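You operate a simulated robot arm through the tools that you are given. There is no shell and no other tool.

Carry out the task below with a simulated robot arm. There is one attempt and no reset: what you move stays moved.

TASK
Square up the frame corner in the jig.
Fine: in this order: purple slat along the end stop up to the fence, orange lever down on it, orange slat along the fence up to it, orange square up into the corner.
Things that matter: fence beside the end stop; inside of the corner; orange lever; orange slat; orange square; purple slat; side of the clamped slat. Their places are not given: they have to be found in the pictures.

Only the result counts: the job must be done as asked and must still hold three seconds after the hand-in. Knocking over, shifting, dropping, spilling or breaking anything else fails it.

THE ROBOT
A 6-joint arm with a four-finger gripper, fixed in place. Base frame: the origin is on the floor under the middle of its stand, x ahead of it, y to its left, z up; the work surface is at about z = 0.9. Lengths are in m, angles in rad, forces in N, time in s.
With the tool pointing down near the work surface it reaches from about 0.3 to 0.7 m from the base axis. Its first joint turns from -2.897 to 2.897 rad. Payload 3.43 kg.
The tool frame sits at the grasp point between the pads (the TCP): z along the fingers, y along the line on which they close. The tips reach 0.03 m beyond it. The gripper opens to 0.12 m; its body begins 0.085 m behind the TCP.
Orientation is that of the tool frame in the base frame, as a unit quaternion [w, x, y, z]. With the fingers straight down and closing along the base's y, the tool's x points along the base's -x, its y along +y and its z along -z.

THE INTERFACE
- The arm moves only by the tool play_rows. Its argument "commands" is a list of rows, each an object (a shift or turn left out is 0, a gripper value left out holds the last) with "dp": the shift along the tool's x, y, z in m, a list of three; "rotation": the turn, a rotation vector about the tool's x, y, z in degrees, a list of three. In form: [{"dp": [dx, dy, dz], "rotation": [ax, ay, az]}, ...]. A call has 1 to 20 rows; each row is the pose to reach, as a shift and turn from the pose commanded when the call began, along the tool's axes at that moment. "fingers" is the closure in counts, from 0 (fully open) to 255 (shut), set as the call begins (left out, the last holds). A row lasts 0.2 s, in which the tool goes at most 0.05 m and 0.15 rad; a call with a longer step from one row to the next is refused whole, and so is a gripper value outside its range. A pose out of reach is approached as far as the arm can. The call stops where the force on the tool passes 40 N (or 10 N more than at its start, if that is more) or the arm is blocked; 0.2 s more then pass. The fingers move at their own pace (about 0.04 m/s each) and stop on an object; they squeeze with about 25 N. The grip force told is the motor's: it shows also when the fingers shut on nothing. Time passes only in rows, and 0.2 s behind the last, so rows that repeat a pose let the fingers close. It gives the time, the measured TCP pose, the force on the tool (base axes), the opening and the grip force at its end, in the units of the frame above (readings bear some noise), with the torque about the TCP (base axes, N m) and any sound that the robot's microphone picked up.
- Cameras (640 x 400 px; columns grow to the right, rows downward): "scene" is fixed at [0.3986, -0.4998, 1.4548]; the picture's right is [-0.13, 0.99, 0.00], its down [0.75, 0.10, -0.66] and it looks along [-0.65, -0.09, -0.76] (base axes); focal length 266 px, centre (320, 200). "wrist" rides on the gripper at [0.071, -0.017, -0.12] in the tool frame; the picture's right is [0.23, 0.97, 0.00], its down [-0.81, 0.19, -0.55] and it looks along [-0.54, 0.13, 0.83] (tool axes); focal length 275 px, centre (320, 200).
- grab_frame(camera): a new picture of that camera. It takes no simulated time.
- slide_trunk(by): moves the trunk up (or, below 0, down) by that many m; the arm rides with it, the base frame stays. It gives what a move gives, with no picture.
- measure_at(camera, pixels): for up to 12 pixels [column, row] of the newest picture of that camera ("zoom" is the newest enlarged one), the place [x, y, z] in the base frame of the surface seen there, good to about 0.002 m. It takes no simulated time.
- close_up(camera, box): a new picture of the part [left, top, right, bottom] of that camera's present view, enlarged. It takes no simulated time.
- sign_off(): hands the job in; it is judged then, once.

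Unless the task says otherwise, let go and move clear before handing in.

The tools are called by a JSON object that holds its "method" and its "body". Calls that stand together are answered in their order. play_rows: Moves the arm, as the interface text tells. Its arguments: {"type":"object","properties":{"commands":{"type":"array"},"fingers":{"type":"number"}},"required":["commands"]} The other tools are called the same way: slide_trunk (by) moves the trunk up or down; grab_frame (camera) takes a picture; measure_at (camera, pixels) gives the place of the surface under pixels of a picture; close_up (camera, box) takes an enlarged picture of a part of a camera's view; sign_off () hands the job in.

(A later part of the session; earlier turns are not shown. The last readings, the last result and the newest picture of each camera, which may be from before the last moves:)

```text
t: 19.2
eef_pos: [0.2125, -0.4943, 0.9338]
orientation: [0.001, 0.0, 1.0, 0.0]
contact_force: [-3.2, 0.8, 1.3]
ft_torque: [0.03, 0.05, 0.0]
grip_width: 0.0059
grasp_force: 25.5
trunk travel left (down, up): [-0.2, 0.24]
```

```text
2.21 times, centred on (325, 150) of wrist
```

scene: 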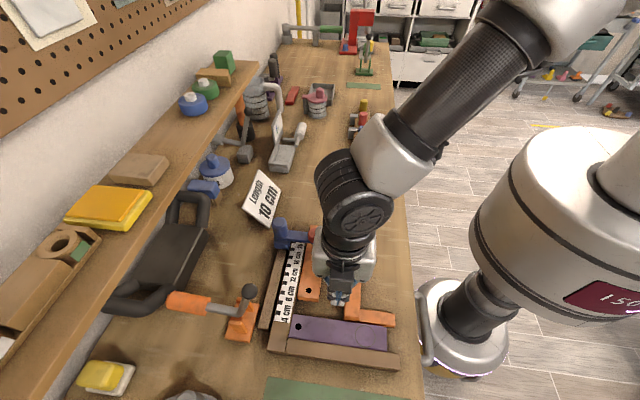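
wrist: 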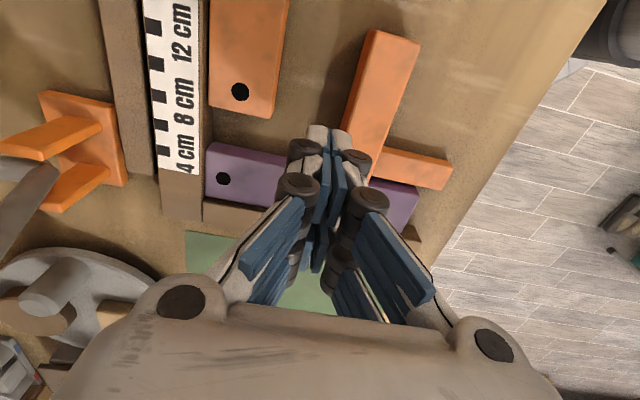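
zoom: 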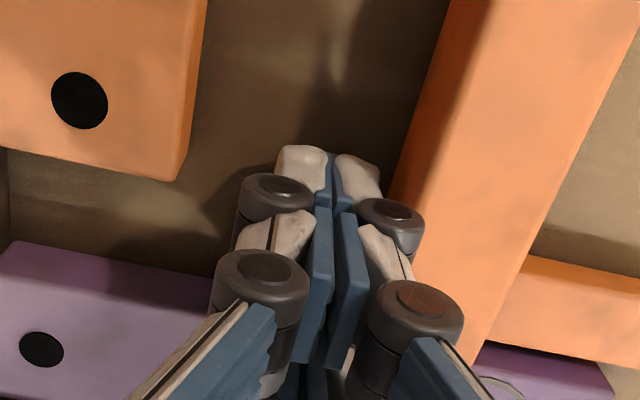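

The finger face (x≈0.238) has only just reached the slat's side; the strip is still open. I'll continue pushing +x in 1 mm steps.

{"method": "play_rows", "body": {"commands": [{"dp": [-0.001, 0, 0]}, {"dp": [-0.002, 0, 0]}, {"dp": [-0.003, 0, 0]}, {"dp": [-0.004, 0, 0]}, {"dp": [-0.004, 0, 0]}]}}

{"method": "close_up", "body": {"camera": "scene", "box": [276, 305, 340, 345]}}

{"method": "close_up", "body": {"camera": "scene", "box": [340, 305, 420, 365]}}

```text
t: 20.4
eef_pos: [0.2128, -0.4934, 0.934]
orientation: [0.0, 0.0, 1.0, 0.001]
contact_force: [-32.5, -7.3, -2.4]
ft_torque: [-0.24, 0.8, -0.18]
grip_width: 0.0058
grasp_force: 24.8
trunk travel left (down, up): [-0.2, 0.24]
```

```text
10.00 times, centred on (308, 325) of scene
```

zoom: 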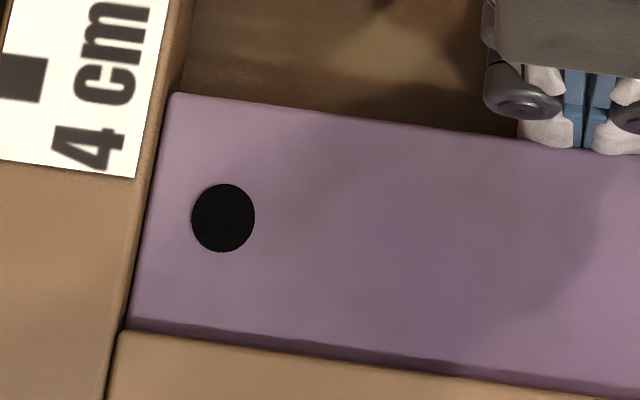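

```text
6.67 times, centred on (380, 335) of scene
```

zoom: 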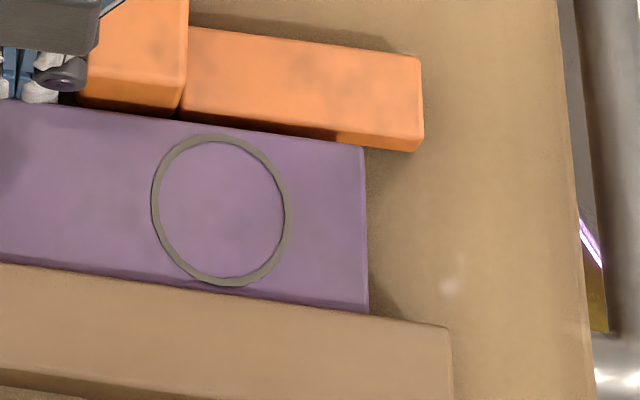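

The force rose to 32 N with no slat motion, so the purple slat is tight against the end stop (the dark strip is just its bevelled edge). I'll back off, rise, and look at it from the wrist camera.

{"method": "play_rows", "body": {"commands": [{"dp": [0.01, 0, 0]}, {"dp": [0.012, 0, -0.02]}, {"dp": [0.02, 0.01, -0.06]}, {"dp": [0.02, 0.02, -0.1]}, {"dp": [0.02, 0.03, -0.13]}, {"dp": [0.02, 0.03, -0.13]}]}}

{"method": "close_up", "body": {"camera": "wrist", "box": [150, 100, 470, 300]}}

{"method": "close_up", "body": {"camera": "scene", "box": [260, 260, 420, 375]}}

{"method": "measure_at", "body": {"camera": "zoom", "pixels": [[155, 195], [148, 268], [480, 238], [480, 312], [300, 212], [300, 290], [140, 250], [145, 275], [520, 332], [300, 300], [478, 275], [150, 240]]}}

```text
t: 21.8
eef_pos: [0.1972, -0.4644, 1.0665]
orientation: [0.0, 0.001, 1.0, 0.001]
contact_force: [1.4, 0.0, -0.1]
ft_torque: [0.01, -0.06, 0.0]
grip_width: 0.0
grasp_force: 24.9
trunk travel left (down, up): [-0.2, 0.24]
```

```text
2.00 times, centred on (310, 200) of wrist
```

zoom: 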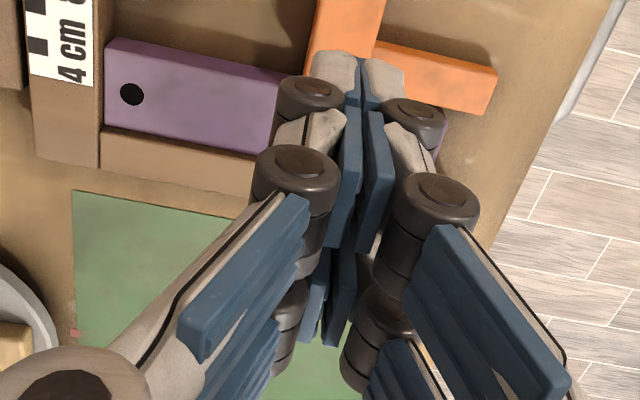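

```text
3.48 times, centred on (340, 318) of scene
```

zoom: 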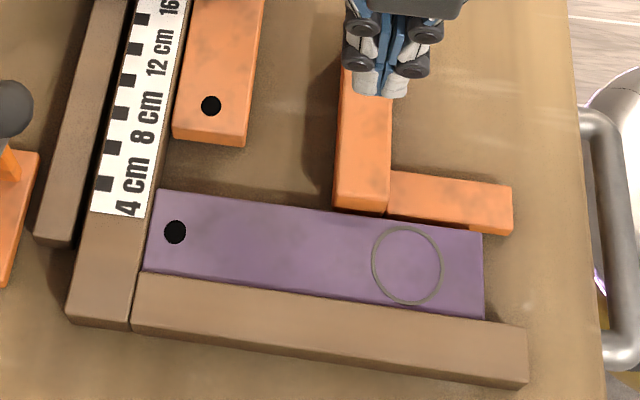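

```text
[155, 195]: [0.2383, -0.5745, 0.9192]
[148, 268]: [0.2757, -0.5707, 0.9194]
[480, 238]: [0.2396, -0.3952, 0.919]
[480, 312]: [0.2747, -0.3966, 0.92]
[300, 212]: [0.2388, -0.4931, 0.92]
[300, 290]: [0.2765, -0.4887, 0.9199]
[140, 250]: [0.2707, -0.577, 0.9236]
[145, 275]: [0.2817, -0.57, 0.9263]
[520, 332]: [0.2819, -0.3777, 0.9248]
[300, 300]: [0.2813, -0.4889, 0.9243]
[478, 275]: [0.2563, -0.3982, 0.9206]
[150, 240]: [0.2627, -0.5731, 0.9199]
```

The purple slat is seated: end at the fence (y≈-0.575) and side against the end stop. Next the lever: I'll rise, open the fingers to about 7 cm, and go above the ball at (0.26,-0.62,1.07).

{"method": "play_rows", "body": {"commands": [{"dp": [0, 0, -0.04]}, {"dp": [0, 0, -0.075]}, {"dp": [-0.016, -0.036, -0.08]}, {"dp": [-0.032, -0.072, -0.085]}, {"dp": [-0.048, -0.108, -0.085]}, {"dp": [-0.063, -0.1456, -0.085]}, {"dp": [-0.063, -0.1456, -0.085]}, {"dp": [-0.063, -0.1456, -0.085]}], "fingers": 106}}

{"method": "grab_frame", "body": {"camera": "wrist"}}

{"method": "grab_frame", "body": {"camera": "scene"}}

```text
t: 23.6
eef_pos: [0.2579, -0.609, 1.1511]
orientation: [0.0, 0.0, 1.0, 0.001]
contact_force: [-0.4, -0.2, -0.4]
ft_torque: [0.02, -0.03, 0.0]
grip_width: 0.07
grasp_force: 0.1
trunk travel left (down, up): [-0.2, 0.24]
```

```text
taken
```

wrist: 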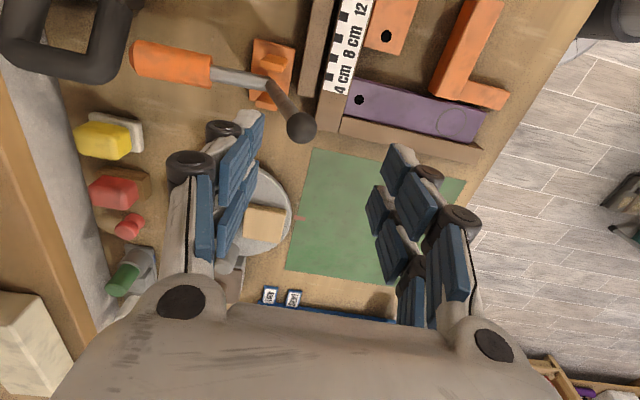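

```text
taken
```

scene: 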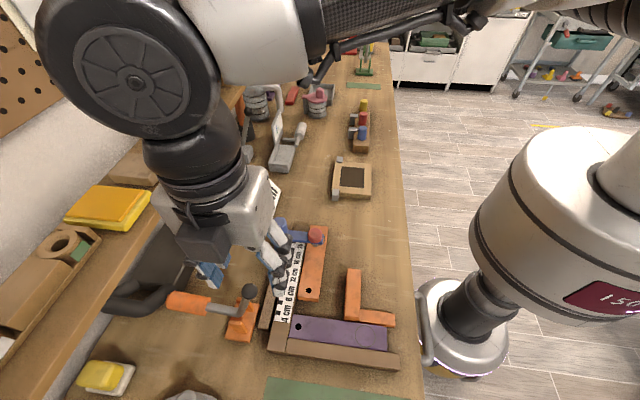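

The ball is at wrist pixel (302,127), nicely between the two finger sides. I'll measure ball, rod, handle and finger tips from this view.

{"method": "measure_at", "body": {"camera": "wrist", "pixels": [[302, 127], [302, 115], [290, 127], [313, 127], [285, 105], [275, 92], [262, 84], [245, 80], [225, 76], [200, 70], [140, 55], [302, 138]]}}

{"method": "measure_at", "body": {"camera": "wrist", "pixels": [[255, 120], [245, 118], [240, 160], [225, 130], [205, 165], [395, 150], [385, 165], [400, 180], [430, 172], [370, 205], [265, 45], [288, 50]]}}

```text
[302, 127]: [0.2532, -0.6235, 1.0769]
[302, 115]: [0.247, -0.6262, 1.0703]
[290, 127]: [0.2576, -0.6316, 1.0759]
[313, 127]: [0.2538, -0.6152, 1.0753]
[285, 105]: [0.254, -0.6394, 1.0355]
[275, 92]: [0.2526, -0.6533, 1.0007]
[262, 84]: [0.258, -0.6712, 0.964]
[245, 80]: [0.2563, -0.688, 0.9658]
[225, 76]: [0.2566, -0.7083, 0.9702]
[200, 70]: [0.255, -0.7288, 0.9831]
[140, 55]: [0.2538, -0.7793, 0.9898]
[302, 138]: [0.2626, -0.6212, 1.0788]
```

```text
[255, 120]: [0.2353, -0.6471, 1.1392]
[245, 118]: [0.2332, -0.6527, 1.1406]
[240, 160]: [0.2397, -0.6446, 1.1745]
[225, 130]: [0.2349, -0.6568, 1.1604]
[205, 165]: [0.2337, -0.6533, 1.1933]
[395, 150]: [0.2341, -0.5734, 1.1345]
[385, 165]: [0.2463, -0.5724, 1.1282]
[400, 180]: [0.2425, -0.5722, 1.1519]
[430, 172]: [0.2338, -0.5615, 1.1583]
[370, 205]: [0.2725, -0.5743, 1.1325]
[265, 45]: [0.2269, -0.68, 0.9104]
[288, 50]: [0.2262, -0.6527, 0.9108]
```

Ball centre is about (0.260,-0.623,1.067), finger pads at y≈-0.645 and -0.573. I'll descend around the ball and check.

{"method": "play_rows", "body": {"commands": [{"dp": [-0.001, 0, 0.03]}, {"dp": [-0.001, 0, 0.055]}, {"dp": [-0.001, 0, 0.073]}, {"dp": [-0.001, 0, 0.073]}]}}

{"method": "grab_frame", "body": {"camera": "wrist"}}

{"method": "grab_frame", "body": {"camera": "scene"}}

```text
t: 24.6
eef_pos: [0.2577, -0.6111, 1.0779]
orientation: [0.0, 0.0, 1.0, 0.0]
contact_force: [0.7, 0.5, 0.6]
ft_torque: [-0.01, -0.01, -0.03]
grip_width: 0.07
grasp_force: 0.0
trunk travel left (down, up): [-0.2, 0.24]
```

```text
taken
```

wrist: 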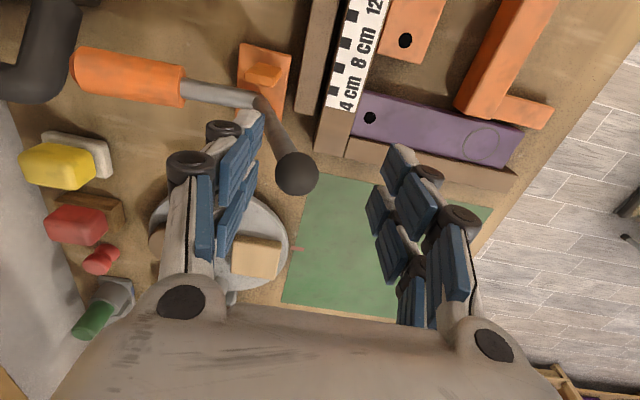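

```text
taken
```

scene: 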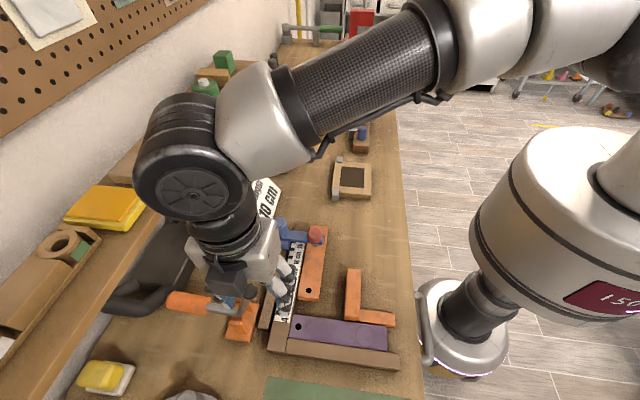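

The ball is between the fingers. I'll pull it in +y, following its arc down, in small steps.

{"method": "play_rows", "body": {"commands": [{"dp": [0, 0.006, 0]}, {"dp": [0, 0.012, 0.001]}, {"dp": [0, 0.018, 0.004]}, {"dp": [0, 0.0265, 0.008]}, {"dp": [0, 0.035, 0.014]}, {"dp": [0, 0.0435, 0.02]}, {"dp": [0, 0.0435, 0.02]}]}}

{"method": "grab_frame", "body": {"camera": "wrist"}}

{"method": "grab_frame", "body": {"camera": "scene"}}

```text
t: 26.2
eef_pos: [0.2581, -0.5683, 1.062]
orientation: [0.002, -0.001, 1.0, -0.005]
contact_force: [-14.4, -9.7, 30.8]
ft_torque: [-3.46, 0.28, -0.57]
grip_width: 0.0857
grasp_force: 13.5
trunk travel left (down, up): [-0.2, 0.24]
```

```text
taken
```

wrist: 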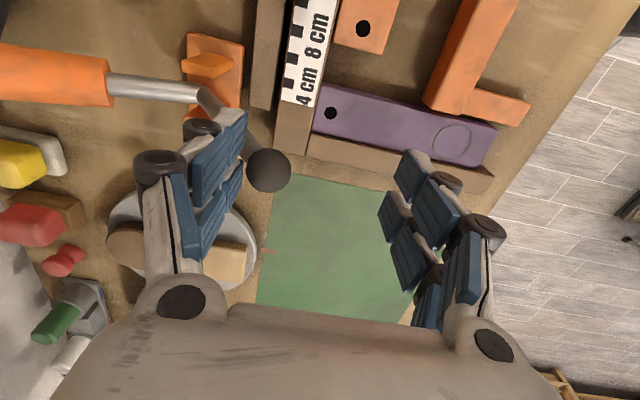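

```text
taken
```

scene: 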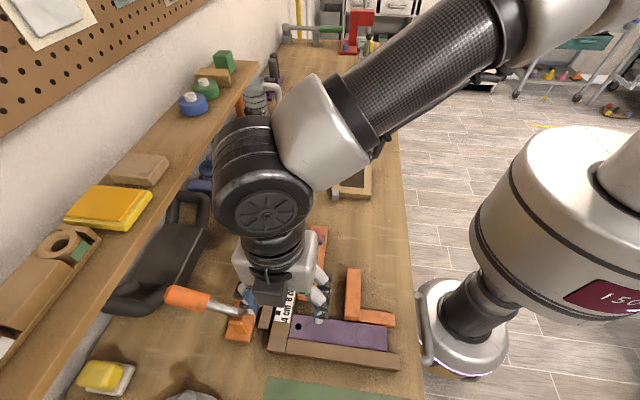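

The force is now 31 N upward with the fingers pushed open to 8.6 cm, so the outer finger is bearing hard on the lever. I'll measure where the ball and handle are now.

{"method": "measure_at", "body": {"camera": "wrist", "pixels": [[270, 168], [258, 168], [282, 168], [250, 145], [215, 105], [180, 93], [130, 88], [90, 75], [240, 120], [225, 150], [232, 190], [210, 130]]}}

{"method": "close_up", "body": {"camera": "scene", "box": [160, 230, 360, 355]}}

{"method": "close_up", "body": {"camera": "wrist", "box": [120, 70, 360, 220]}}

```text
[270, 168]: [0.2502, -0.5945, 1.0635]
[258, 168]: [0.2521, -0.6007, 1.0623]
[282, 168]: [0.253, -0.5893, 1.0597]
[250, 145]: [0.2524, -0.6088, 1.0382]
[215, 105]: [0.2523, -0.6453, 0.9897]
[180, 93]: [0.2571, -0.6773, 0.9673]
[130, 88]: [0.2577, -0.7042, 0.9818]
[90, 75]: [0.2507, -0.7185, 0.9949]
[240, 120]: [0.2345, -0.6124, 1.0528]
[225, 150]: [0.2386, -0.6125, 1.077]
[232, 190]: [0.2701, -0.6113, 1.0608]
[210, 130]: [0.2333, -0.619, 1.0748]
```

```text
3.20 times, centred on (260, 292) of scene
```

zoom: 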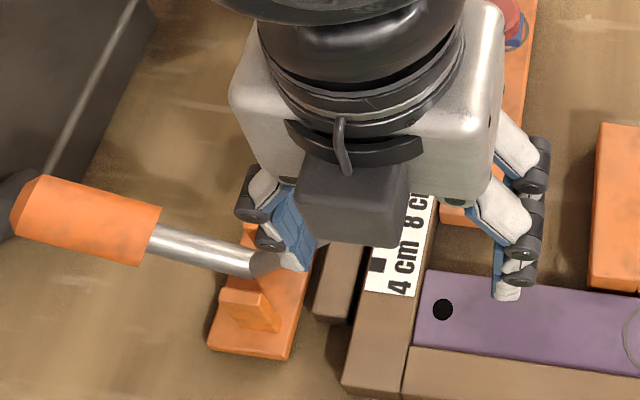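

```text
2.67 times, centred on (240, 145) of wrist
```

zoom: 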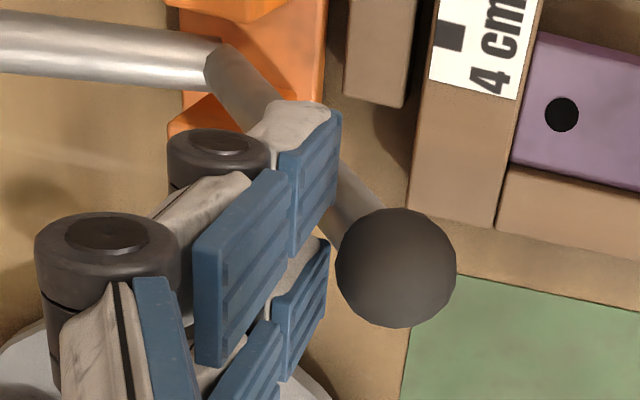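

The lever has turned to about 54° (ball near (0.256,-0.596,1.052)) and resists noticeably. I'll lift straight up to see whether it stays there by itself.

{"method": "play_rows", "body": {"commands": [{"dp": [0, 0, -0.015]}, {"dp": [0, 0, -0.04]}, {"dp": [0, 0, -0.07]}, {"dp": [0, 0, -0.09]}, {"dp": [0, 0, -0.09]}]}}

{"method": "grab_frame", "body": {"camera": "wrist"}}

{"method": "measure_at", "body": {"camera": "wrist", "pixels": [[320, 200], [270, 130], [270, 120], [260, 110]]}}

{"method": "close_up", "body": {"camera": "scene", "box": [160, 230, 360, 355]}}

```text
t: 26.7
eef_pos: [0.2585, -0.5708, 1.0624]
orientation: [-0.003, 0.0, 1.0, 0.003]
contact_force: [-1.9, -23.8, -24.7]
ft_torque: [-0.42, 0.03, -0.03]
grip_width: 0.0789
grasp_force: 7.7
trunk travel left (down, up): [-0.2, 0.24]
stopped in row 2: the force on the tool passed its limit at 61 N (the readings are from after the stop); the commanded pose is now the measured one
```

```text
taken
```

wrist: 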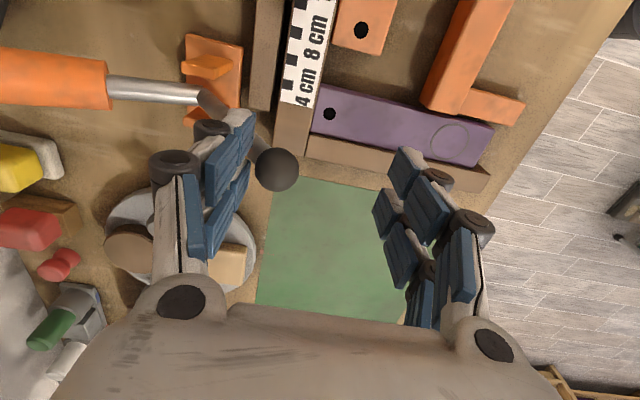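

```text
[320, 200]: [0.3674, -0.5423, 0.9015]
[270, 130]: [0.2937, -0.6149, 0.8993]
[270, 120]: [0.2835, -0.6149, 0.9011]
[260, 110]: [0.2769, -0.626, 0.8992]
```

```text
3.20 times, centred on (260, 292) of scene
```

zoom: 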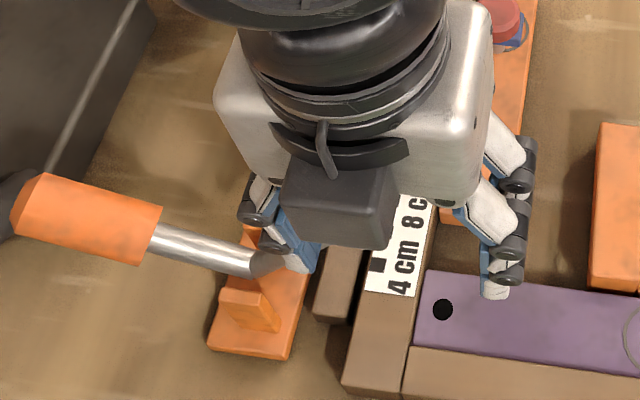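

Lifting jammed because the outer finger was still preloaded against the ball (24 N in y). I'll relieve it by moving 1 cm in -y first.

{"method": "play_rows", "body": {"commands": [{"dp": [0, -0.004, 0]}, {"dp": [0, -0.008, 0]}, {"dp": [0, -0.012, 0]}, {"dp": [0, -0.012, 0]}]}}

{"method": "close_up", "body": {"camera": "wrist", "box": [120, 70, 360, 220]}}

{"method": "measure_at", "body": {"camera": "zoom", "pixels": [[420, 260], [440, 240], [380, 180], [230, 80], [340, 150], [330, 280], [450, 290]]}}

```text
t: 27.7
eef_pos: [0.2588, -0.5776, 1.0658]
orientation: [-0.005, -0.001, 1.0, 0.006]
contact_force: [-0.4, -2.5, -19.0]
ft_torque: [1.03, -0.01, 0.0]
grip_width: 0.0681
grasp_force: 0.0
trunk travel left (down, up): [-0.2, 0.24]
```

```text
2.67 times, centred on (240, 145) of wrist
```

zoom: 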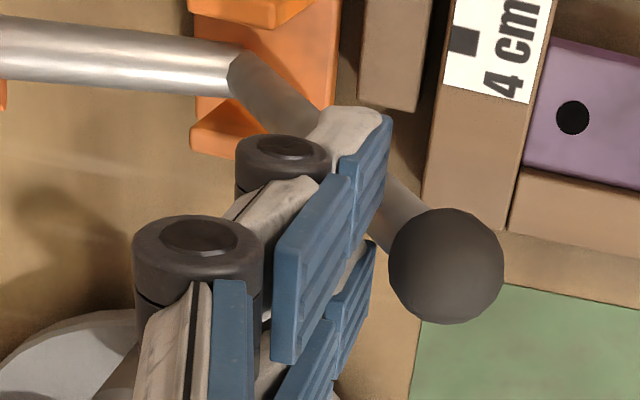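

```text
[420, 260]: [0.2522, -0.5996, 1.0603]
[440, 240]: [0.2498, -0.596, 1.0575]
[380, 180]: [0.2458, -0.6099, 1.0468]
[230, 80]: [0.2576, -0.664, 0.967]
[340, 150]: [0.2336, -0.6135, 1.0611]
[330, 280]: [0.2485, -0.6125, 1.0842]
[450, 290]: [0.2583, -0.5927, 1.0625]
```

There's still about 19 N pulling down on the tool, so the outer finger is caught on the ball. I'll open the fingers fully in place to free it.

{"method": "play_rows", "body": {"commands": [{"dp": [0, 0, 0]}, {"dp": [0, 0, 0]}, {"dp": [0, 0, 0]}, {"dp": [0, 0, 0]}], "fingers": 0}}

{"method": "close_up", "body": {"camera": "wrist", "box": [80, 50, 400, 250]}}

{"method": "measure_at", "body": {"camera": "zoom", "pixels": [[400, 225], [380, 250], [340, 170], [300, 120], [360, 230], [420, 240]]}}

```text
t: 28.7
eef_pos: [0.2583, -0.5785, 1.0705]
orientation: [-0.002, -0.001, 1.0, 0.002]
contact_force: [-0.2, 0.0, -0.5]
ft_torque: [0.0, -0.01, -0.02]
grip_width: 0.1199
grasp_force: 0.1
trunk travel left (down, up): [-0.2, 0.24]
```

```text
2.00 times, centred on (240, 150) of wrist
```

zoom: 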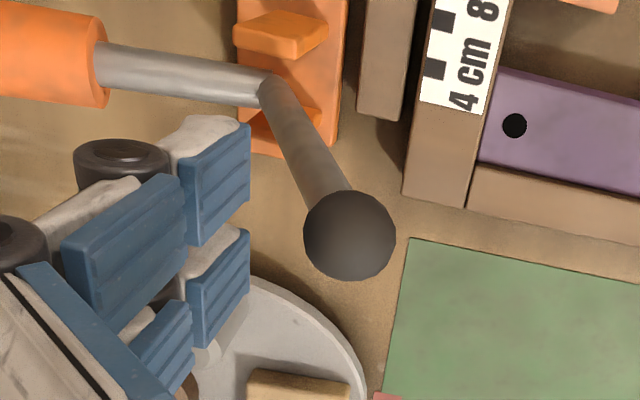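

```text
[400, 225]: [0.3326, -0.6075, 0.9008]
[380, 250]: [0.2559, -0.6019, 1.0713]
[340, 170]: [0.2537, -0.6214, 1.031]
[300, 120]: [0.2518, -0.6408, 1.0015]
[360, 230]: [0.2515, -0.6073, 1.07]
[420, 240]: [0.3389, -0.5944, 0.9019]
```

Released cleanly; the lever ball now rests near (0.258,-0.606,1.06), about 60°. I'll lift clear a bit and see whether it keeps that angle.

{"method": "play_rows", "body": {"commands": [{"dp": [0, 0, -0.03]}, {"dp": [0, 0, -0.06]}, {"dp": [0, 0, -0.08]}, {"dp": [0, 0, -0.08]}, {"dp": [0, 0, -0.08]}]}}

{"method": "grab_frame", "body": {"camera": "wrist"}}

{"method": "close_up", "body": {"camera": "scene", "box": [150, 230, 310, 350]}}

```text
t: 29.9
eef_pos: [0.2616, -0.5764, 1.1486]
orientation: [-0.003, -0.001, 1.0, 0.005]
contact_force: [-0.7, 0.2, 0.2]
ft_torque: [-0.03, -0.01, 0.0]
grip_width: 0.12
grasp_force: 0.0
trunk travel left (down, up): [-0.2, 0.24]
```

```text
taken
```

wrist: 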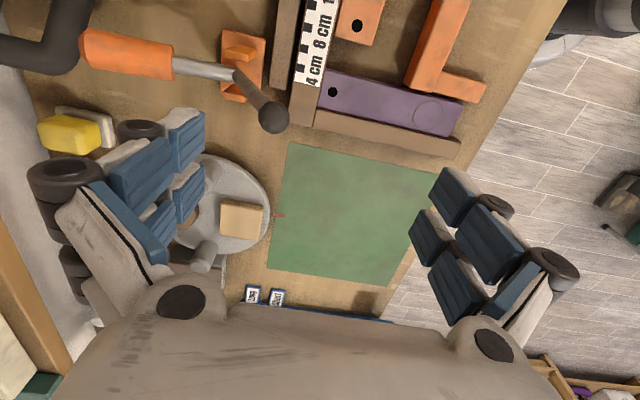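

```text
3.33 times, centred on (230, 290) of scene
```

zoom: 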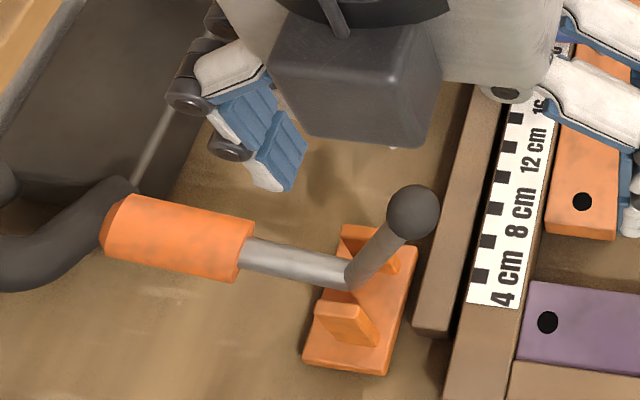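

{"method": "measure_at", "body": {"camera": "wrist", "pixels": [[274, 118], [266, 112], [282, 118], [258, 100], [245, 82], [236, 74], [210, 67], [160, 58], [110, 48]]}}

{"method": "measure_at", "body": {"camera": "scene", "pixels": [[257, 292], [252, 302], [245, 310], [224, 308], [190, 299]]}}

```text
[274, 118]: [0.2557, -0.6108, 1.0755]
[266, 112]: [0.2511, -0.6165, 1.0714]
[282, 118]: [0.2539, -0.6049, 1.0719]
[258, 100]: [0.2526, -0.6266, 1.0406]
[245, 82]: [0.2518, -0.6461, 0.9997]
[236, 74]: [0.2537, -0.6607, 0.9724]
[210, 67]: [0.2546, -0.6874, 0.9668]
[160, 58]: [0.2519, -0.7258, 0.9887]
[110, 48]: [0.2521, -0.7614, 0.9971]
```

```text
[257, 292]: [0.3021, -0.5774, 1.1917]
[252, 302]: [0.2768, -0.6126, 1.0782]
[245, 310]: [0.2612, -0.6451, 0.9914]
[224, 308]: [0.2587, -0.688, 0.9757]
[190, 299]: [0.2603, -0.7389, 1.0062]
```

The lever keeps roughly 60-63° (ball centre ≈(0.2575,-0.611,1.064)), so it is held by friction. Pushing with the stiff side of closed fingers will work better, so I'll yaw to 90°, close the fingers and move behind (−y of) the ball.

{"method": "play_rows", "body": {"commands": [{"dp": [0.0003, -0.006, -0.005], "rotation": [0, 0, 7.5]}, {"dp": [0.0006, -0.013, -0.008], "rotation": [0, 0, 15]}, {"dp": [0.001, -0.02, -0.008], "rotation": [0, 0, 22.5]}, {"dp": [0.0013, -0.026, -0.008], "rotation": [0, 0, 30]}, {"dp": [0.0016, -0.033, -0.008], "rotation": [0, 0, 37.5]}, {"dp": [0.002, -0.04, -0.008], "rotation": [0, 0, 45]}, {"dp": [0.0023, -0.046, -0.008], "rotation": [0, 0, 52.5]}, {"dp": [0.0026, -0.053, -0.008], "rotation": [0, 0, 60]}, {"dp": [0.003, -0.06, -0.008], "rotation": [0, 0, 67.5]}, {"dp": [0.0033, -0.066, -0.008], "rotation": [0, 0, 75]}, {"dp": [0.0036, -0.073, -0.008], "rotation": [0, 0, 82.5]}, {"dp": [0.0036, -0.079, -0.008], "rotation": [0, 0, 90]}, {"dp": [0.0036, -0.079, -0.008], "rotation": [0, 0, 90]}], "fingers": 255}}

{"method": "grab_frame", "body": {"camera": "wrist"}}

{"method": "close_up", "body": {"camera": "scene", "box": [120, 180, 360, 350]}}

```text
t: 32.7
eef_pos: [0.249, -0.6354, 1.1515]
orientation: [-0.006, 0.707, 0.707, 0.001]
contact_force: [-0.8, -0.4, 0.2]
ft_torque: [0.0, 0.04, 0.0]
grip_width: 0.0002
grasp_force: 25.4
out of reach, approached as far as the arm can: row 9, 10, 11, 12, 13
trunk travel left (down, up): [-0.2, 0.24]
```

```text
taken
```

wrist: 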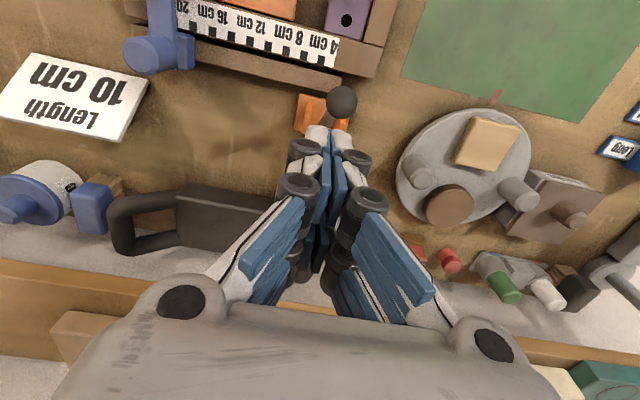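

```text
2.35 times, centred on (240, 265) of scene
```

zoom: 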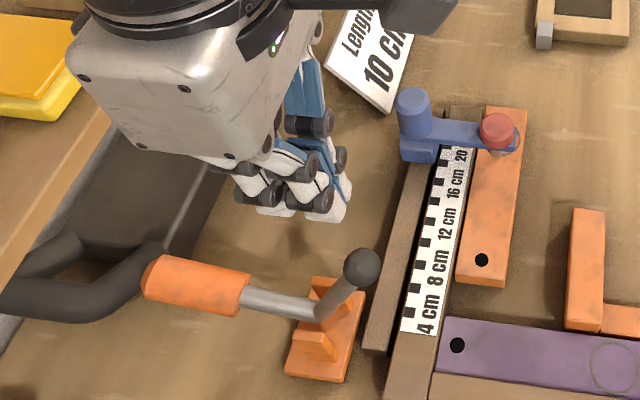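

The arm ran out of reach with a vertical tool (stopped at y≈-0.635). Tilting so the fingers point down and toward -y gives more reach and a better push direction on the ball, so I'll tilt 30° here, well above everything.

{"method": "play_rows", "body": {"commands": [{"dp": [0, 0, 0], "rotation": [0, -7, 0]}, {"dp": [0, 0, 0], "rotation": [0, -14, 0]}, {"dp": [0, 0, 0], "rotation": [0, -21, 0]}, {"dp": [0, 0, 0], "rotation": [0, -28, 0]}, {"dp": [0, 0, 0], "rotation": [0, -30, 0]}, {"dp": [0, 0, 0], "rotation": [0, -30, 0]}]}}

{"method": "grab_frame", "body": {"camera": "wrist"}}

{"method": "close_up", "body": {"camera": "scene", "box": [120, 180, 360, 350]}}

```text
t: 34.1
eef_pos: [0.2495, -0.6414, 1.1538]
orientation: [0.183, 0.682, 0.683, -0.183]
contact_force: [0.2, -0.9, 2.2]
ft_torque: [0.15, 0.02, -0.01]
grip_width: 0.0
grasp_force: 24.8
out of reach, approached as far as the arm can: row 1, 2, 3
trunk travel left (down, up): [-0.2, 0.24]
```

```text
taken
```

wrist: 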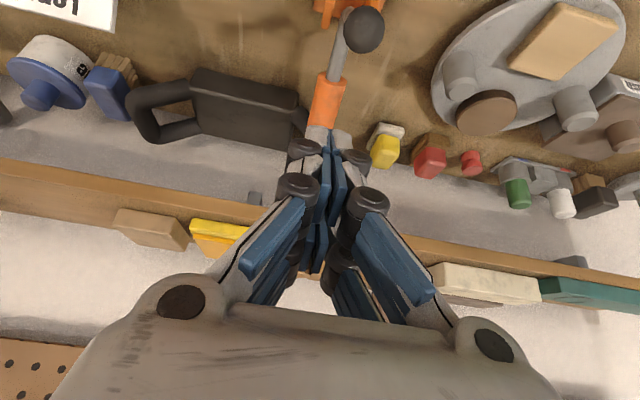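

```text
2.35 times, centred on (240, 265) of scene
```

zoom: 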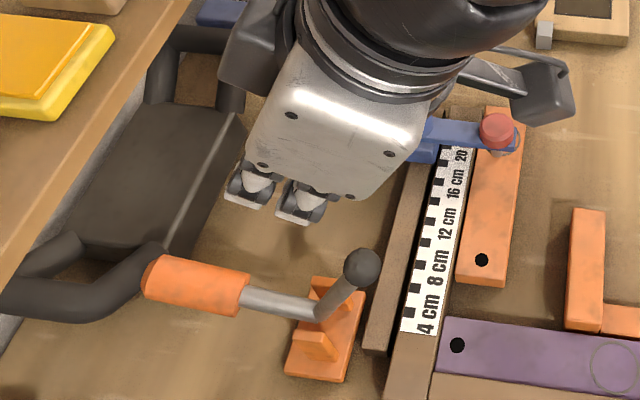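

Tilted fine: TCP (0.2495,-0.641,1.154). The ball shows at wrist pixel (363,28); I'll measure it and the surroundings (shelf edge, toolbox handle) for clearance.

{"method": "measure_at", "body": {"camera": "wrist", "pixels": [[363, 28], [350, 28], [377, 28], [363, 45], [340, 50], [333, 72], [325, 95], [250, 210], [300, 200], [220, 80], [250, 110], [450, 250]]}}

{"method": "measure_at", "body": {"camera": "zoom", "pixels": [[362, 265], [362, 255], [350, 285], [335, 300], [320, 312], [290, 303], [250, 295], [200, 290], [240, 60], [290, 215], [310, 222], [100, 180]]}}

```text
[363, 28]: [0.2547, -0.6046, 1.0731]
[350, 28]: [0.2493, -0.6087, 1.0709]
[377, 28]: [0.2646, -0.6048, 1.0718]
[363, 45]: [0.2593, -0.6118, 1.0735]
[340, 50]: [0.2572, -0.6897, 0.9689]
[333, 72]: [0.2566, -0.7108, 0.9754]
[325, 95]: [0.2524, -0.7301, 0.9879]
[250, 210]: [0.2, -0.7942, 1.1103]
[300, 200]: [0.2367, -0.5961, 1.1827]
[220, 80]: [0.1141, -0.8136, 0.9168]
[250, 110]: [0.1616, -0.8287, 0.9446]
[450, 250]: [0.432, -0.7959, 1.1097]
```

```text
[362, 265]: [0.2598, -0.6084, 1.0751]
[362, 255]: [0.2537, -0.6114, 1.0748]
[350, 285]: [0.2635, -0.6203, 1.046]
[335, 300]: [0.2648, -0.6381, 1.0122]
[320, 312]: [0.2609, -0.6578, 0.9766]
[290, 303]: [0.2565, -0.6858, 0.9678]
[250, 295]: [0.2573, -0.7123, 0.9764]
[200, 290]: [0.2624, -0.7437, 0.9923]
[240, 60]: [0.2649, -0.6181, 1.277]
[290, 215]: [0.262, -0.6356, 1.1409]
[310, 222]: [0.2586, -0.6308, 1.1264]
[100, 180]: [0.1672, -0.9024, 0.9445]
```

The lever holds at ~62° (ball centre ≈(0.2585,-0.609,1.062)); shelf edge is at y≈-0.79, well clear. I'll go to just behind the ball, about 8 mm off.

{"method": "play_rows", "body": {"commands": [{"dp": [0.007, 0.009, 0.0125]}, {"dp": [0.014, 0.009, 0.025]}, {"dp": [0.021, 0.009, 0.0375]}, {"dp": [0.028, 0.009, 0.0497]}, {"dp": [0.028, 0.009, 0.0497]}]}}

{"method": "close_up", "body": {"camera": "scene", "box": [160, 210, 320, 340]}}

{"method": "grab_frame", "body": {"camera": "wrist"}}

```text
t: 35.3
eef_pos: [0.2585, -0.6394, 1.0932]
orientation: [0.179, 0.683, 0.684, -0.182]
contact_force: [0.4, -0.7, 0.2]
ft_torque: [0.0, 0.04, 0.01]
grip_width: 0.0001
grasp_force: 25.1
trunk travel left (down, up): [-0.2, 0.24]
```

```text
3.08 times, centred on (240, 275) of scene
```

zoom: 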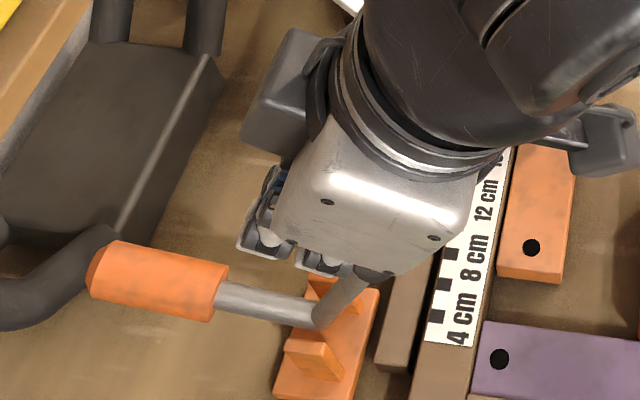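

```text
taken
```

wrist: 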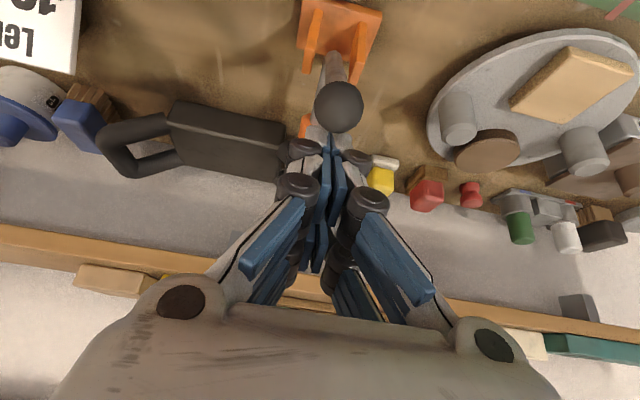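

The ball is right in front of the fingers (wrist 338,105). I'll push along the arc to about 50° and check the force.

{"method": "play_rows", "body": {"commands": [{"dp": [0.008, 0, -0.001]}, {"dp": [0.014, 0, -0.001]}, {"dp": [0.02, 0, 0]}, {"dp": [0.026, 0, 0]}, {"dp": [0.0318, 0, 0.0006]}, {"dp": [0.0318, 0, 0.0006]}]}}

{"method": "grab_frame", "body": {"camera": "wrist"}}

{"method": "measure_at", "body": {"camera": "wrist", "pixels": [[338, 105], [338, 95], [330, 105], [348, 105], [338, 85], [335, 65], [320, 70]]}}

```text
t: 36.7
eef_pos: [0.2588, -0.6098, 1.0784]
orientation: [0.178, 0.683, 0.685, -0.182]
contact_force: [-0.1, -2.7, 0.6]
ft_torque: [-0.04, -0.01, 0.01]
grip_width: 0.0059
grasp_force: 33.4
trunk travel left (down, up): [-0.2, 0.24]
```

```text
taken
```

wrist: 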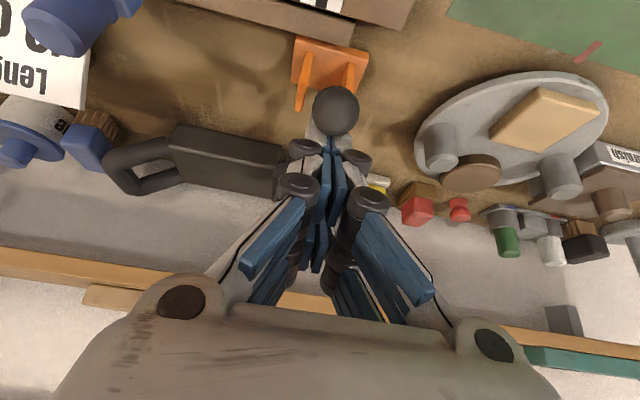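

```text
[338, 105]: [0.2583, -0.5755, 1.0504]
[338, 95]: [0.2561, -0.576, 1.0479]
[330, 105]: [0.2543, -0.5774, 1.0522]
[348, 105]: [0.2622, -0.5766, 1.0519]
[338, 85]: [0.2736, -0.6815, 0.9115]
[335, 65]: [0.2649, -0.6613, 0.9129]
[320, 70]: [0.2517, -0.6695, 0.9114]
```

The push went smoothly with under 3 N; the lever is now near 46° (ball ≈(0.258,-0.584,1.041)). I'll continue along the arc toward 15°.

{"method": "play_rows", "body": {"commands": [{"dp": [0.008, 0, 0.003]}, {"dp": [0.016, 0, 0.006]}, {"dp": [0.0244, 0, 0.0099]}, {"dp": [0.033, 0, 0.015]}, {"dp": [0.0423, 0, 0.0204]}, {"dp": [0.05, 0, 0.027]}, {"dp": [0.0585, 0, 0.0337]}, {"dp": [0.0585, 0, 0.0337]}]}}

{"method": "grab_frame", "body": {"camera": "wrist"}}

{"method": "close_up", "body": {"camera": "scene", "box": [160, 210, 360, 360]}}

```text
t: 38.5
eef_pos: [0.2583, -0.5767, 1.0202]
orientation: [0.178, 0.683, 0.685, -0.182]
contact_force: [1.2, -2.5, 3.7]
ft_torque: [-0.06, -0.04, 0.03]
grip_width: 0.0
grasp_force: 33.3
trunk travel left (down, up): [-0.2, 0.24]
```

```text
taken
```

wrist: 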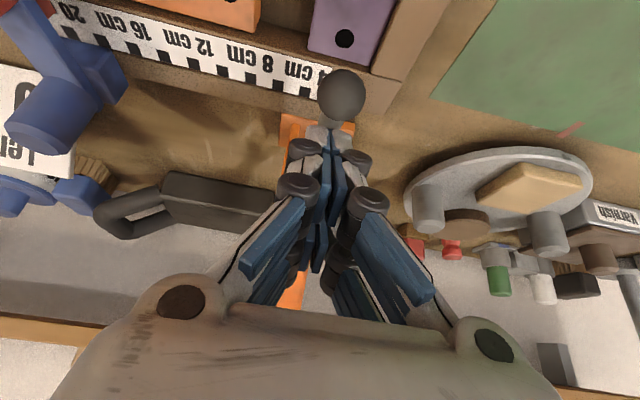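

```text
2.67 times, centred on (260, 285) of scene
```

zoom: 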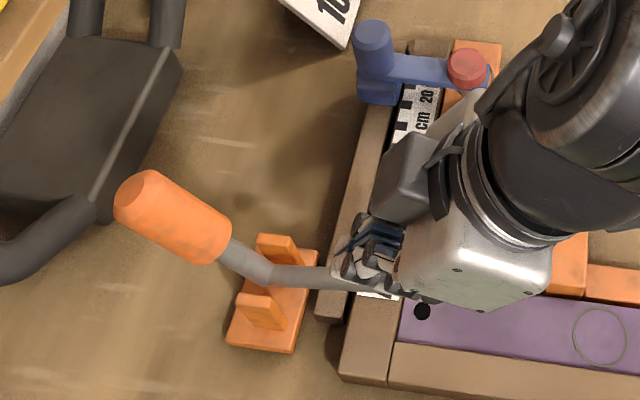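

The lever is swinging down with only a few newtons; the handle is rising at zoom (170,215). I'll measure ball and rod before the final descent.

{"method": "measure_at", "body": {"camera": "wrist", "pixels": [[342, 98], [342, 85], [333, 98], [352, 98], [342, 110]]}}

{"method": "measure_at", "body": {"camera": "zoom", "pixels": [[270, 275], [300, 275], [330, 278], [250, 262], [235, 250], [180, 220], [150, 185], [345, 265], [365, 285], [405, 180], [375, 290], [400, 300]]}}

```text
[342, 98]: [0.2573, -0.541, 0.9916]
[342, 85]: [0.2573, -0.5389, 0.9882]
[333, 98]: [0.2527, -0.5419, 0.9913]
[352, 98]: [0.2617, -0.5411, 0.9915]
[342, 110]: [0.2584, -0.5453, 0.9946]
```

```text
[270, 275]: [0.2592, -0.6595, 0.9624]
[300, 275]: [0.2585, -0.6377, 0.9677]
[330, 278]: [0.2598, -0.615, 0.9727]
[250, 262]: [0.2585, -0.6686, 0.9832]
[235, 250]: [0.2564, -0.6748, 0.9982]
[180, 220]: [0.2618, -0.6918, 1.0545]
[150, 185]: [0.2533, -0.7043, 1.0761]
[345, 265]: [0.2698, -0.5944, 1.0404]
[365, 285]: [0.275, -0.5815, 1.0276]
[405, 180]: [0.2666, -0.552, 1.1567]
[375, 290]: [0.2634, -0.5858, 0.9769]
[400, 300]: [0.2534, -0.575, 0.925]
```

The lever is at about 12°, ball centre z≈0.982. I'll press straight down 30 mm in small steps.

{"method": "play_rows", "body": {"commands": [{"dp": [0.0025, 0, 0.00433]}, {"dp": [0.005, 0, 0.00866]}, {"dp": [0.0075, 0, 0.013]}, {"dp": [0.01, 0, 0.0173]}, {"dp": [0.0125, 0, 0.02165]}, {"dp": [0.015, 0, 0.026]}, {"dp": [0.015, 0, 0.026]}]}}

{"method": "grab_frame", "body": {"camera": "wrist"}}

{"method": "close_up", "body": {"camera": "scene", "box": [160, 210, 360, 360]}}

```text
t: 40.1
eef_pos: [0.2583, -0.5735, 0.9904]
orientation: [0.179, 0.682, 0.685, -0.182]
contact_force: [1.7, 0.2, 4.4]
ft_torque: [-0.04, -0.04, -0.02]
grip_width: 0.0
grasp_force: 33.8
trunk travel left (down, up): [-0.2, 0.24]
```

```text
taken
```

wrist: 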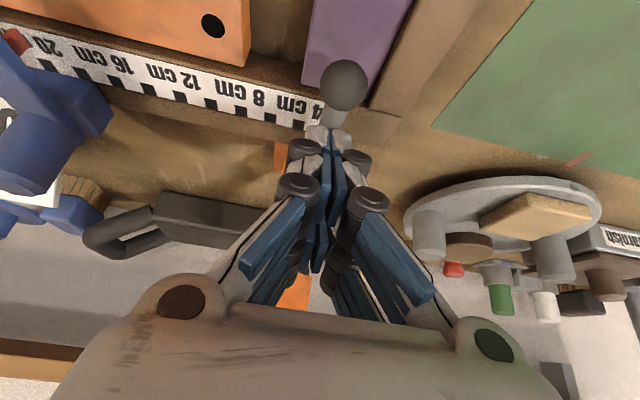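

```text
2.67 times, centred on (260, 285) of scene
```

zoom: 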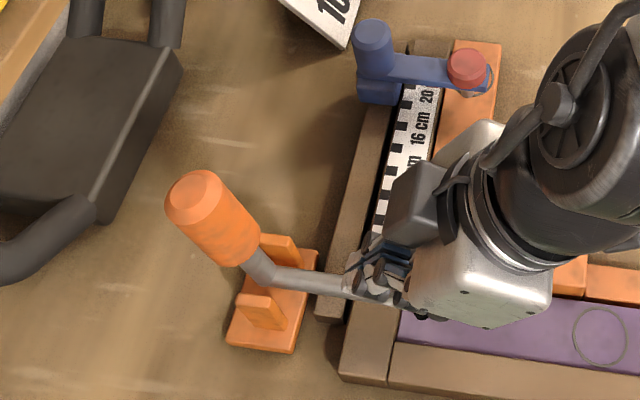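

The lever is nearly level; I'll check the ball height and then press on in 2 mm steps.

{"method": "measure_at", "body": {"camera": "wrist", "pixels": [[343, 85], [343, 75], [335, 85], [352, 85]]}}

{"method": "play_rows", "body": {"commands": [{"dp": [0.001, 0, 0.00173]}, {"dp": [0.002, 0, 0.00346]}, {"dp": [0.003, 0, 0.0052]}, {"dp": [0.004, 0, 0.0069]}, {"dp": [0.004, 0, 0.0069]}]}}

{"method": "grab_frame", "body": {"camera": "wrist"}}

{"method": "measure_at", "body": {"camera": "wrist", "pixels": [[343, 85], [343, 75], [335, 80], [352, 80]]}}

```text
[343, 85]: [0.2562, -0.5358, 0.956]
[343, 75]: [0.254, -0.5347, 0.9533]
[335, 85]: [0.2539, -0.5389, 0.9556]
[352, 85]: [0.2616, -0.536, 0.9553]
```

```text
t: 41.3
eef_pos: [0.2577, -0.5762, 0.9817]
orientation: [0.178, 0.684, 0.684, -0.181]
contact_force: [-0.3, -0.2, 0.8]
ft_torque: [0.0, -0.03, -0.01]
grip_width: 0.0
grasp_force: 33.0
trunk travel left (down, up): [-0.2, 0.24]
```

```text
taken
```

wrist: 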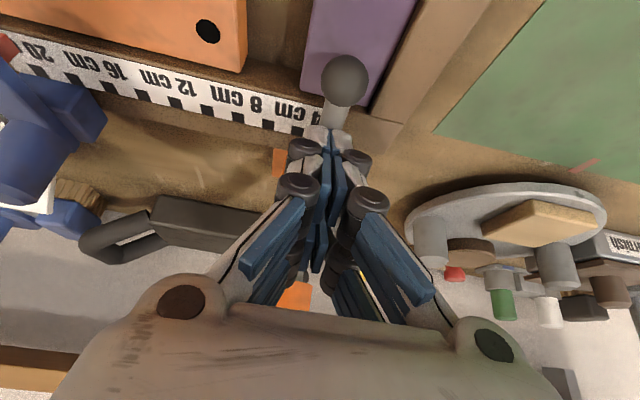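

```text
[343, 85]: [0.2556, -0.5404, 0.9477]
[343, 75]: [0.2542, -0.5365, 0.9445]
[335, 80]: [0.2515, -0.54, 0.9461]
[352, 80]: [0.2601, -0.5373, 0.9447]
```

The ball top is at about z≈0.95, a few mm above resting on the slat. I'll keep pressing in 1 mm steps.

{"method": "play_rows", "body": {"commands": [{"dp": [0.0005, 0, 0.00087]}, {"dp": [0.001, 0, 0.00173]}, {"dp": [0.0015, 0, 0.0026]}, {"dp": [0.002, 0, 0.00346]}, {"dp": [0.0025, 0, 0.0043]}, {"dp": [0.0025, 0, 0.0043]}]}}

{"method": "grab_frame", "body": {"camera": "wrist"}}

{"method": "measure_at", "body": {"camera": "wrist", "pixels": [[343, 85], [343, 75], [335, 80], [352, 80], [330, 70], [375, 70]]}}

```text
t: 42.7
eef_pos: [0.2576, -0.5761, 0.9788]
orientation: [0.18, 0.683, 0.684, -0.183]
contact_force: [-3.2, -3.7, 15.7]
ft_torque: [0.02, 0.1, 0.0]
grip_width: 0.0
grasp_force: 33.0
trunk travel left (down, up): [-0.2, 0.24]
```

```text
taken
```

wrist: 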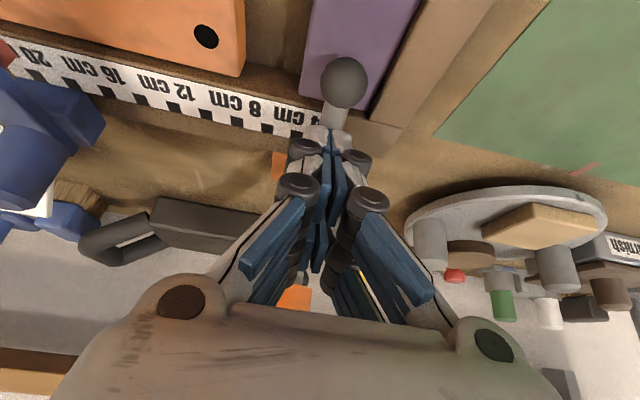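

```text
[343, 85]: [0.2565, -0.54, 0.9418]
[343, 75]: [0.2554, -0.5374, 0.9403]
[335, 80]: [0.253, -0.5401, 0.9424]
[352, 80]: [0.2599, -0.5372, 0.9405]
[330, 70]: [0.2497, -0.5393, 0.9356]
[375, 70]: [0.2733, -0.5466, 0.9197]
```

Force rose to 16 N with the ball down on the purple slat (ball centre ≈0.932). I'll press slightly more to seat it, then lift away.

{"method": "play_rows", "body": {"commands": [{"dp": [0.0004, 0, 0.0007]}, {"dp": [0.0008, 0, 0.0014]}, {"dp": [0.0008, 0, 0.0014]}, {"dp": [0.0008, 0, 0.0014]}]}}

{"method": "play_rows", "body": {"commands": [{"dp": [-0.003, 0, -0.005]}, {"dp": [-0.01, 0, -0.017]}, {"dp": [-0.02, 0, -0.035]}, {"dp": [-0.035, 0, -0.06]}, {"dp": [-0.045, 0, -0.08]}, {"dp": [-0.045, 0, -0.08]}]}}

{"method": "grab_frame", "body": {"camera": "wrist"}}

{"method": "close_up", "body": {"camera": "scene", "box": [160, 210, 360, 360]}}

```text
t: 43.7
eef_pos: [0.2572, -0.5743, 0.9787]
orientation: [0.181, 0.682, 0.684, -0.183]
contact_force: [-2.8, -5.8, 29.8]
ft_torque: [0.04, 0.1, 0.08]
grip_width: 0.006
grasp_force: 33.6
trunk travel left (down, up): [-0.2, 0.24]
```

```text
t: 45.1
eef_pos: [0.2581, -0.575, 1.068]
orientation: [0.179, 0.683, 0.684, -0.182]
contact_force: [-1.1, -0.2, 0.3]
ft_torque: [0.03, 0.02, -0.01]
grip_width: 0.0
grasp_force: 33.5
trunk travel left (down, up): [-0.2, 0.24]
```

```text
taken
```

wrist: 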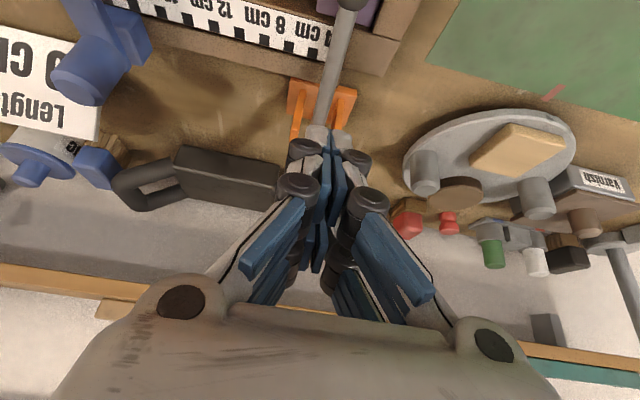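

```text
2.67 times, centred on (260, 285) of scene
```

zoom: 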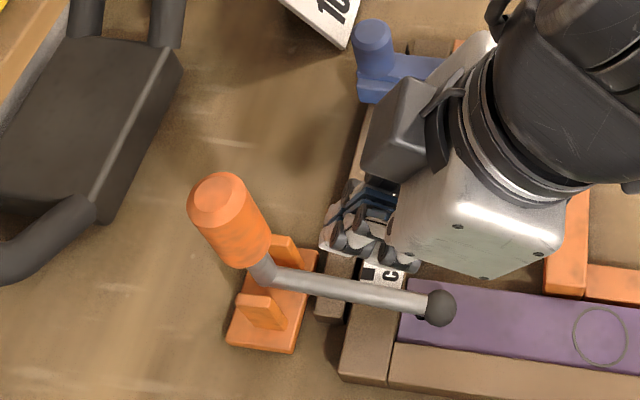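

The lever stays down on the purple slat after I lifted off (scene zoom 440,308). I'll verify its height and the slat's place.

{"method": "measure_at", "body": {"camera": "zoom", "pixels": [[440, 305], [445, 312], [400, 300], [350, 290], [300, 282], [215, 195], [235, 230], [404, 330], [500, 300], [500, 350], [395, 345], [370, 330]]}}

{"method": "play_rows", "body": {"commands": [{"dp": [-0.01, 0, -0.017], "rotation": [0, 7, 0]}, {"dp": [-0.015, 0, -0.026], "rotation": [0, 14, 0]}, {"dp": [-0.02, 0, -0.035], "rotation": [0, 21, 0]}, {"dp": [-0.02, 0, -0.035], "rotation": [0, 28, 0]}, {"dp": [-0.02, 0, -0.035], "rotation": [0, 30, 0]}]}}

```text
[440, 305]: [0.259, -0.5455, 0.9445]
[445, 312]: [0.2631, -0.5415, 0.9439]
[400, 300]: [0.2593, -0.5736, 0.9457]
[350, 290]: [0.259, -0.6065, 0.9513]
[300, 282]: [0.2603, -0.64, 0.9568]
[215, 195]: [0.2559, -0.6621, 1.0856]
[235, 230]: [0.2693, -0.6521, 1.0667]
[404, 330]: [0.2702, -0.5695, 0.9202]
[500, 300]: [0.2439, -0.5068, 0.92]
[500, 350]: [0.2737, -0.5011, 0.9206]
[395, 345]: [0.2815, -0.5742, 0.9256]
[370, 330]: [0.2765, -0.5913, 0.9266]
```

```text
t: 46.3
eef_pos: [0.2583, -0.5754, 1.1083]
orientation: [-0.004, 0.706, 0.708, 0.001]
contact_force: [0.4, 0.5, 0.4]
ft_torque: [0.0, 0.0, -0.01]
grip_width: 0.0
grasp_force: 33.1
trunk travel left (down, up): [-0.2, 0.24]
```

The lever ball rests with its top at z≈0.9445, i.e. on the purple slat, and it holds. Next is the orange slat; I'll check its exact edges before pushing.

{"method": "close_up", "body": {"camera": "scene", "box": [250, 205, 410, 330]}}

{"method": "grab_frame", "body": {"camera": "wrist"}}

```text
3.20 times, centred on (330, 268) of scene
```

zoom: 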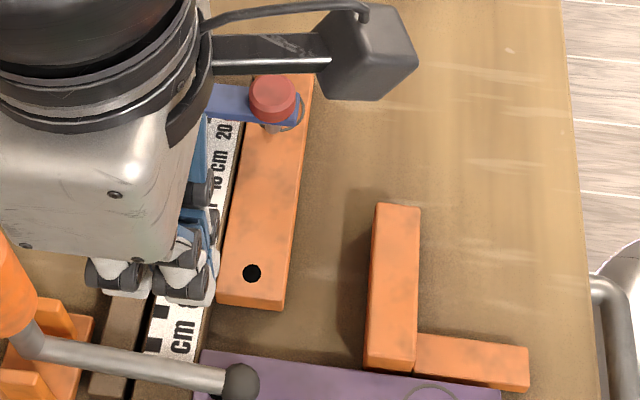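

```text
taken
```

wrist: 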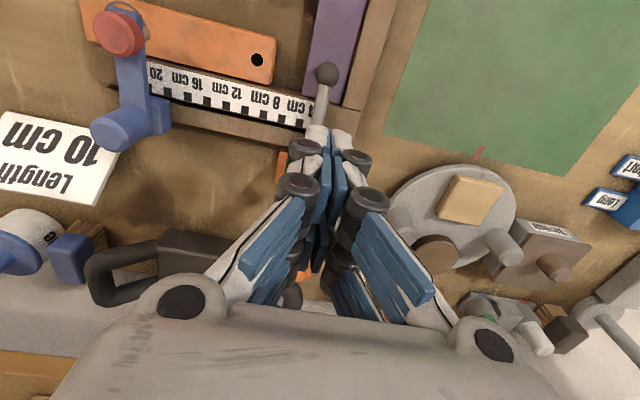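

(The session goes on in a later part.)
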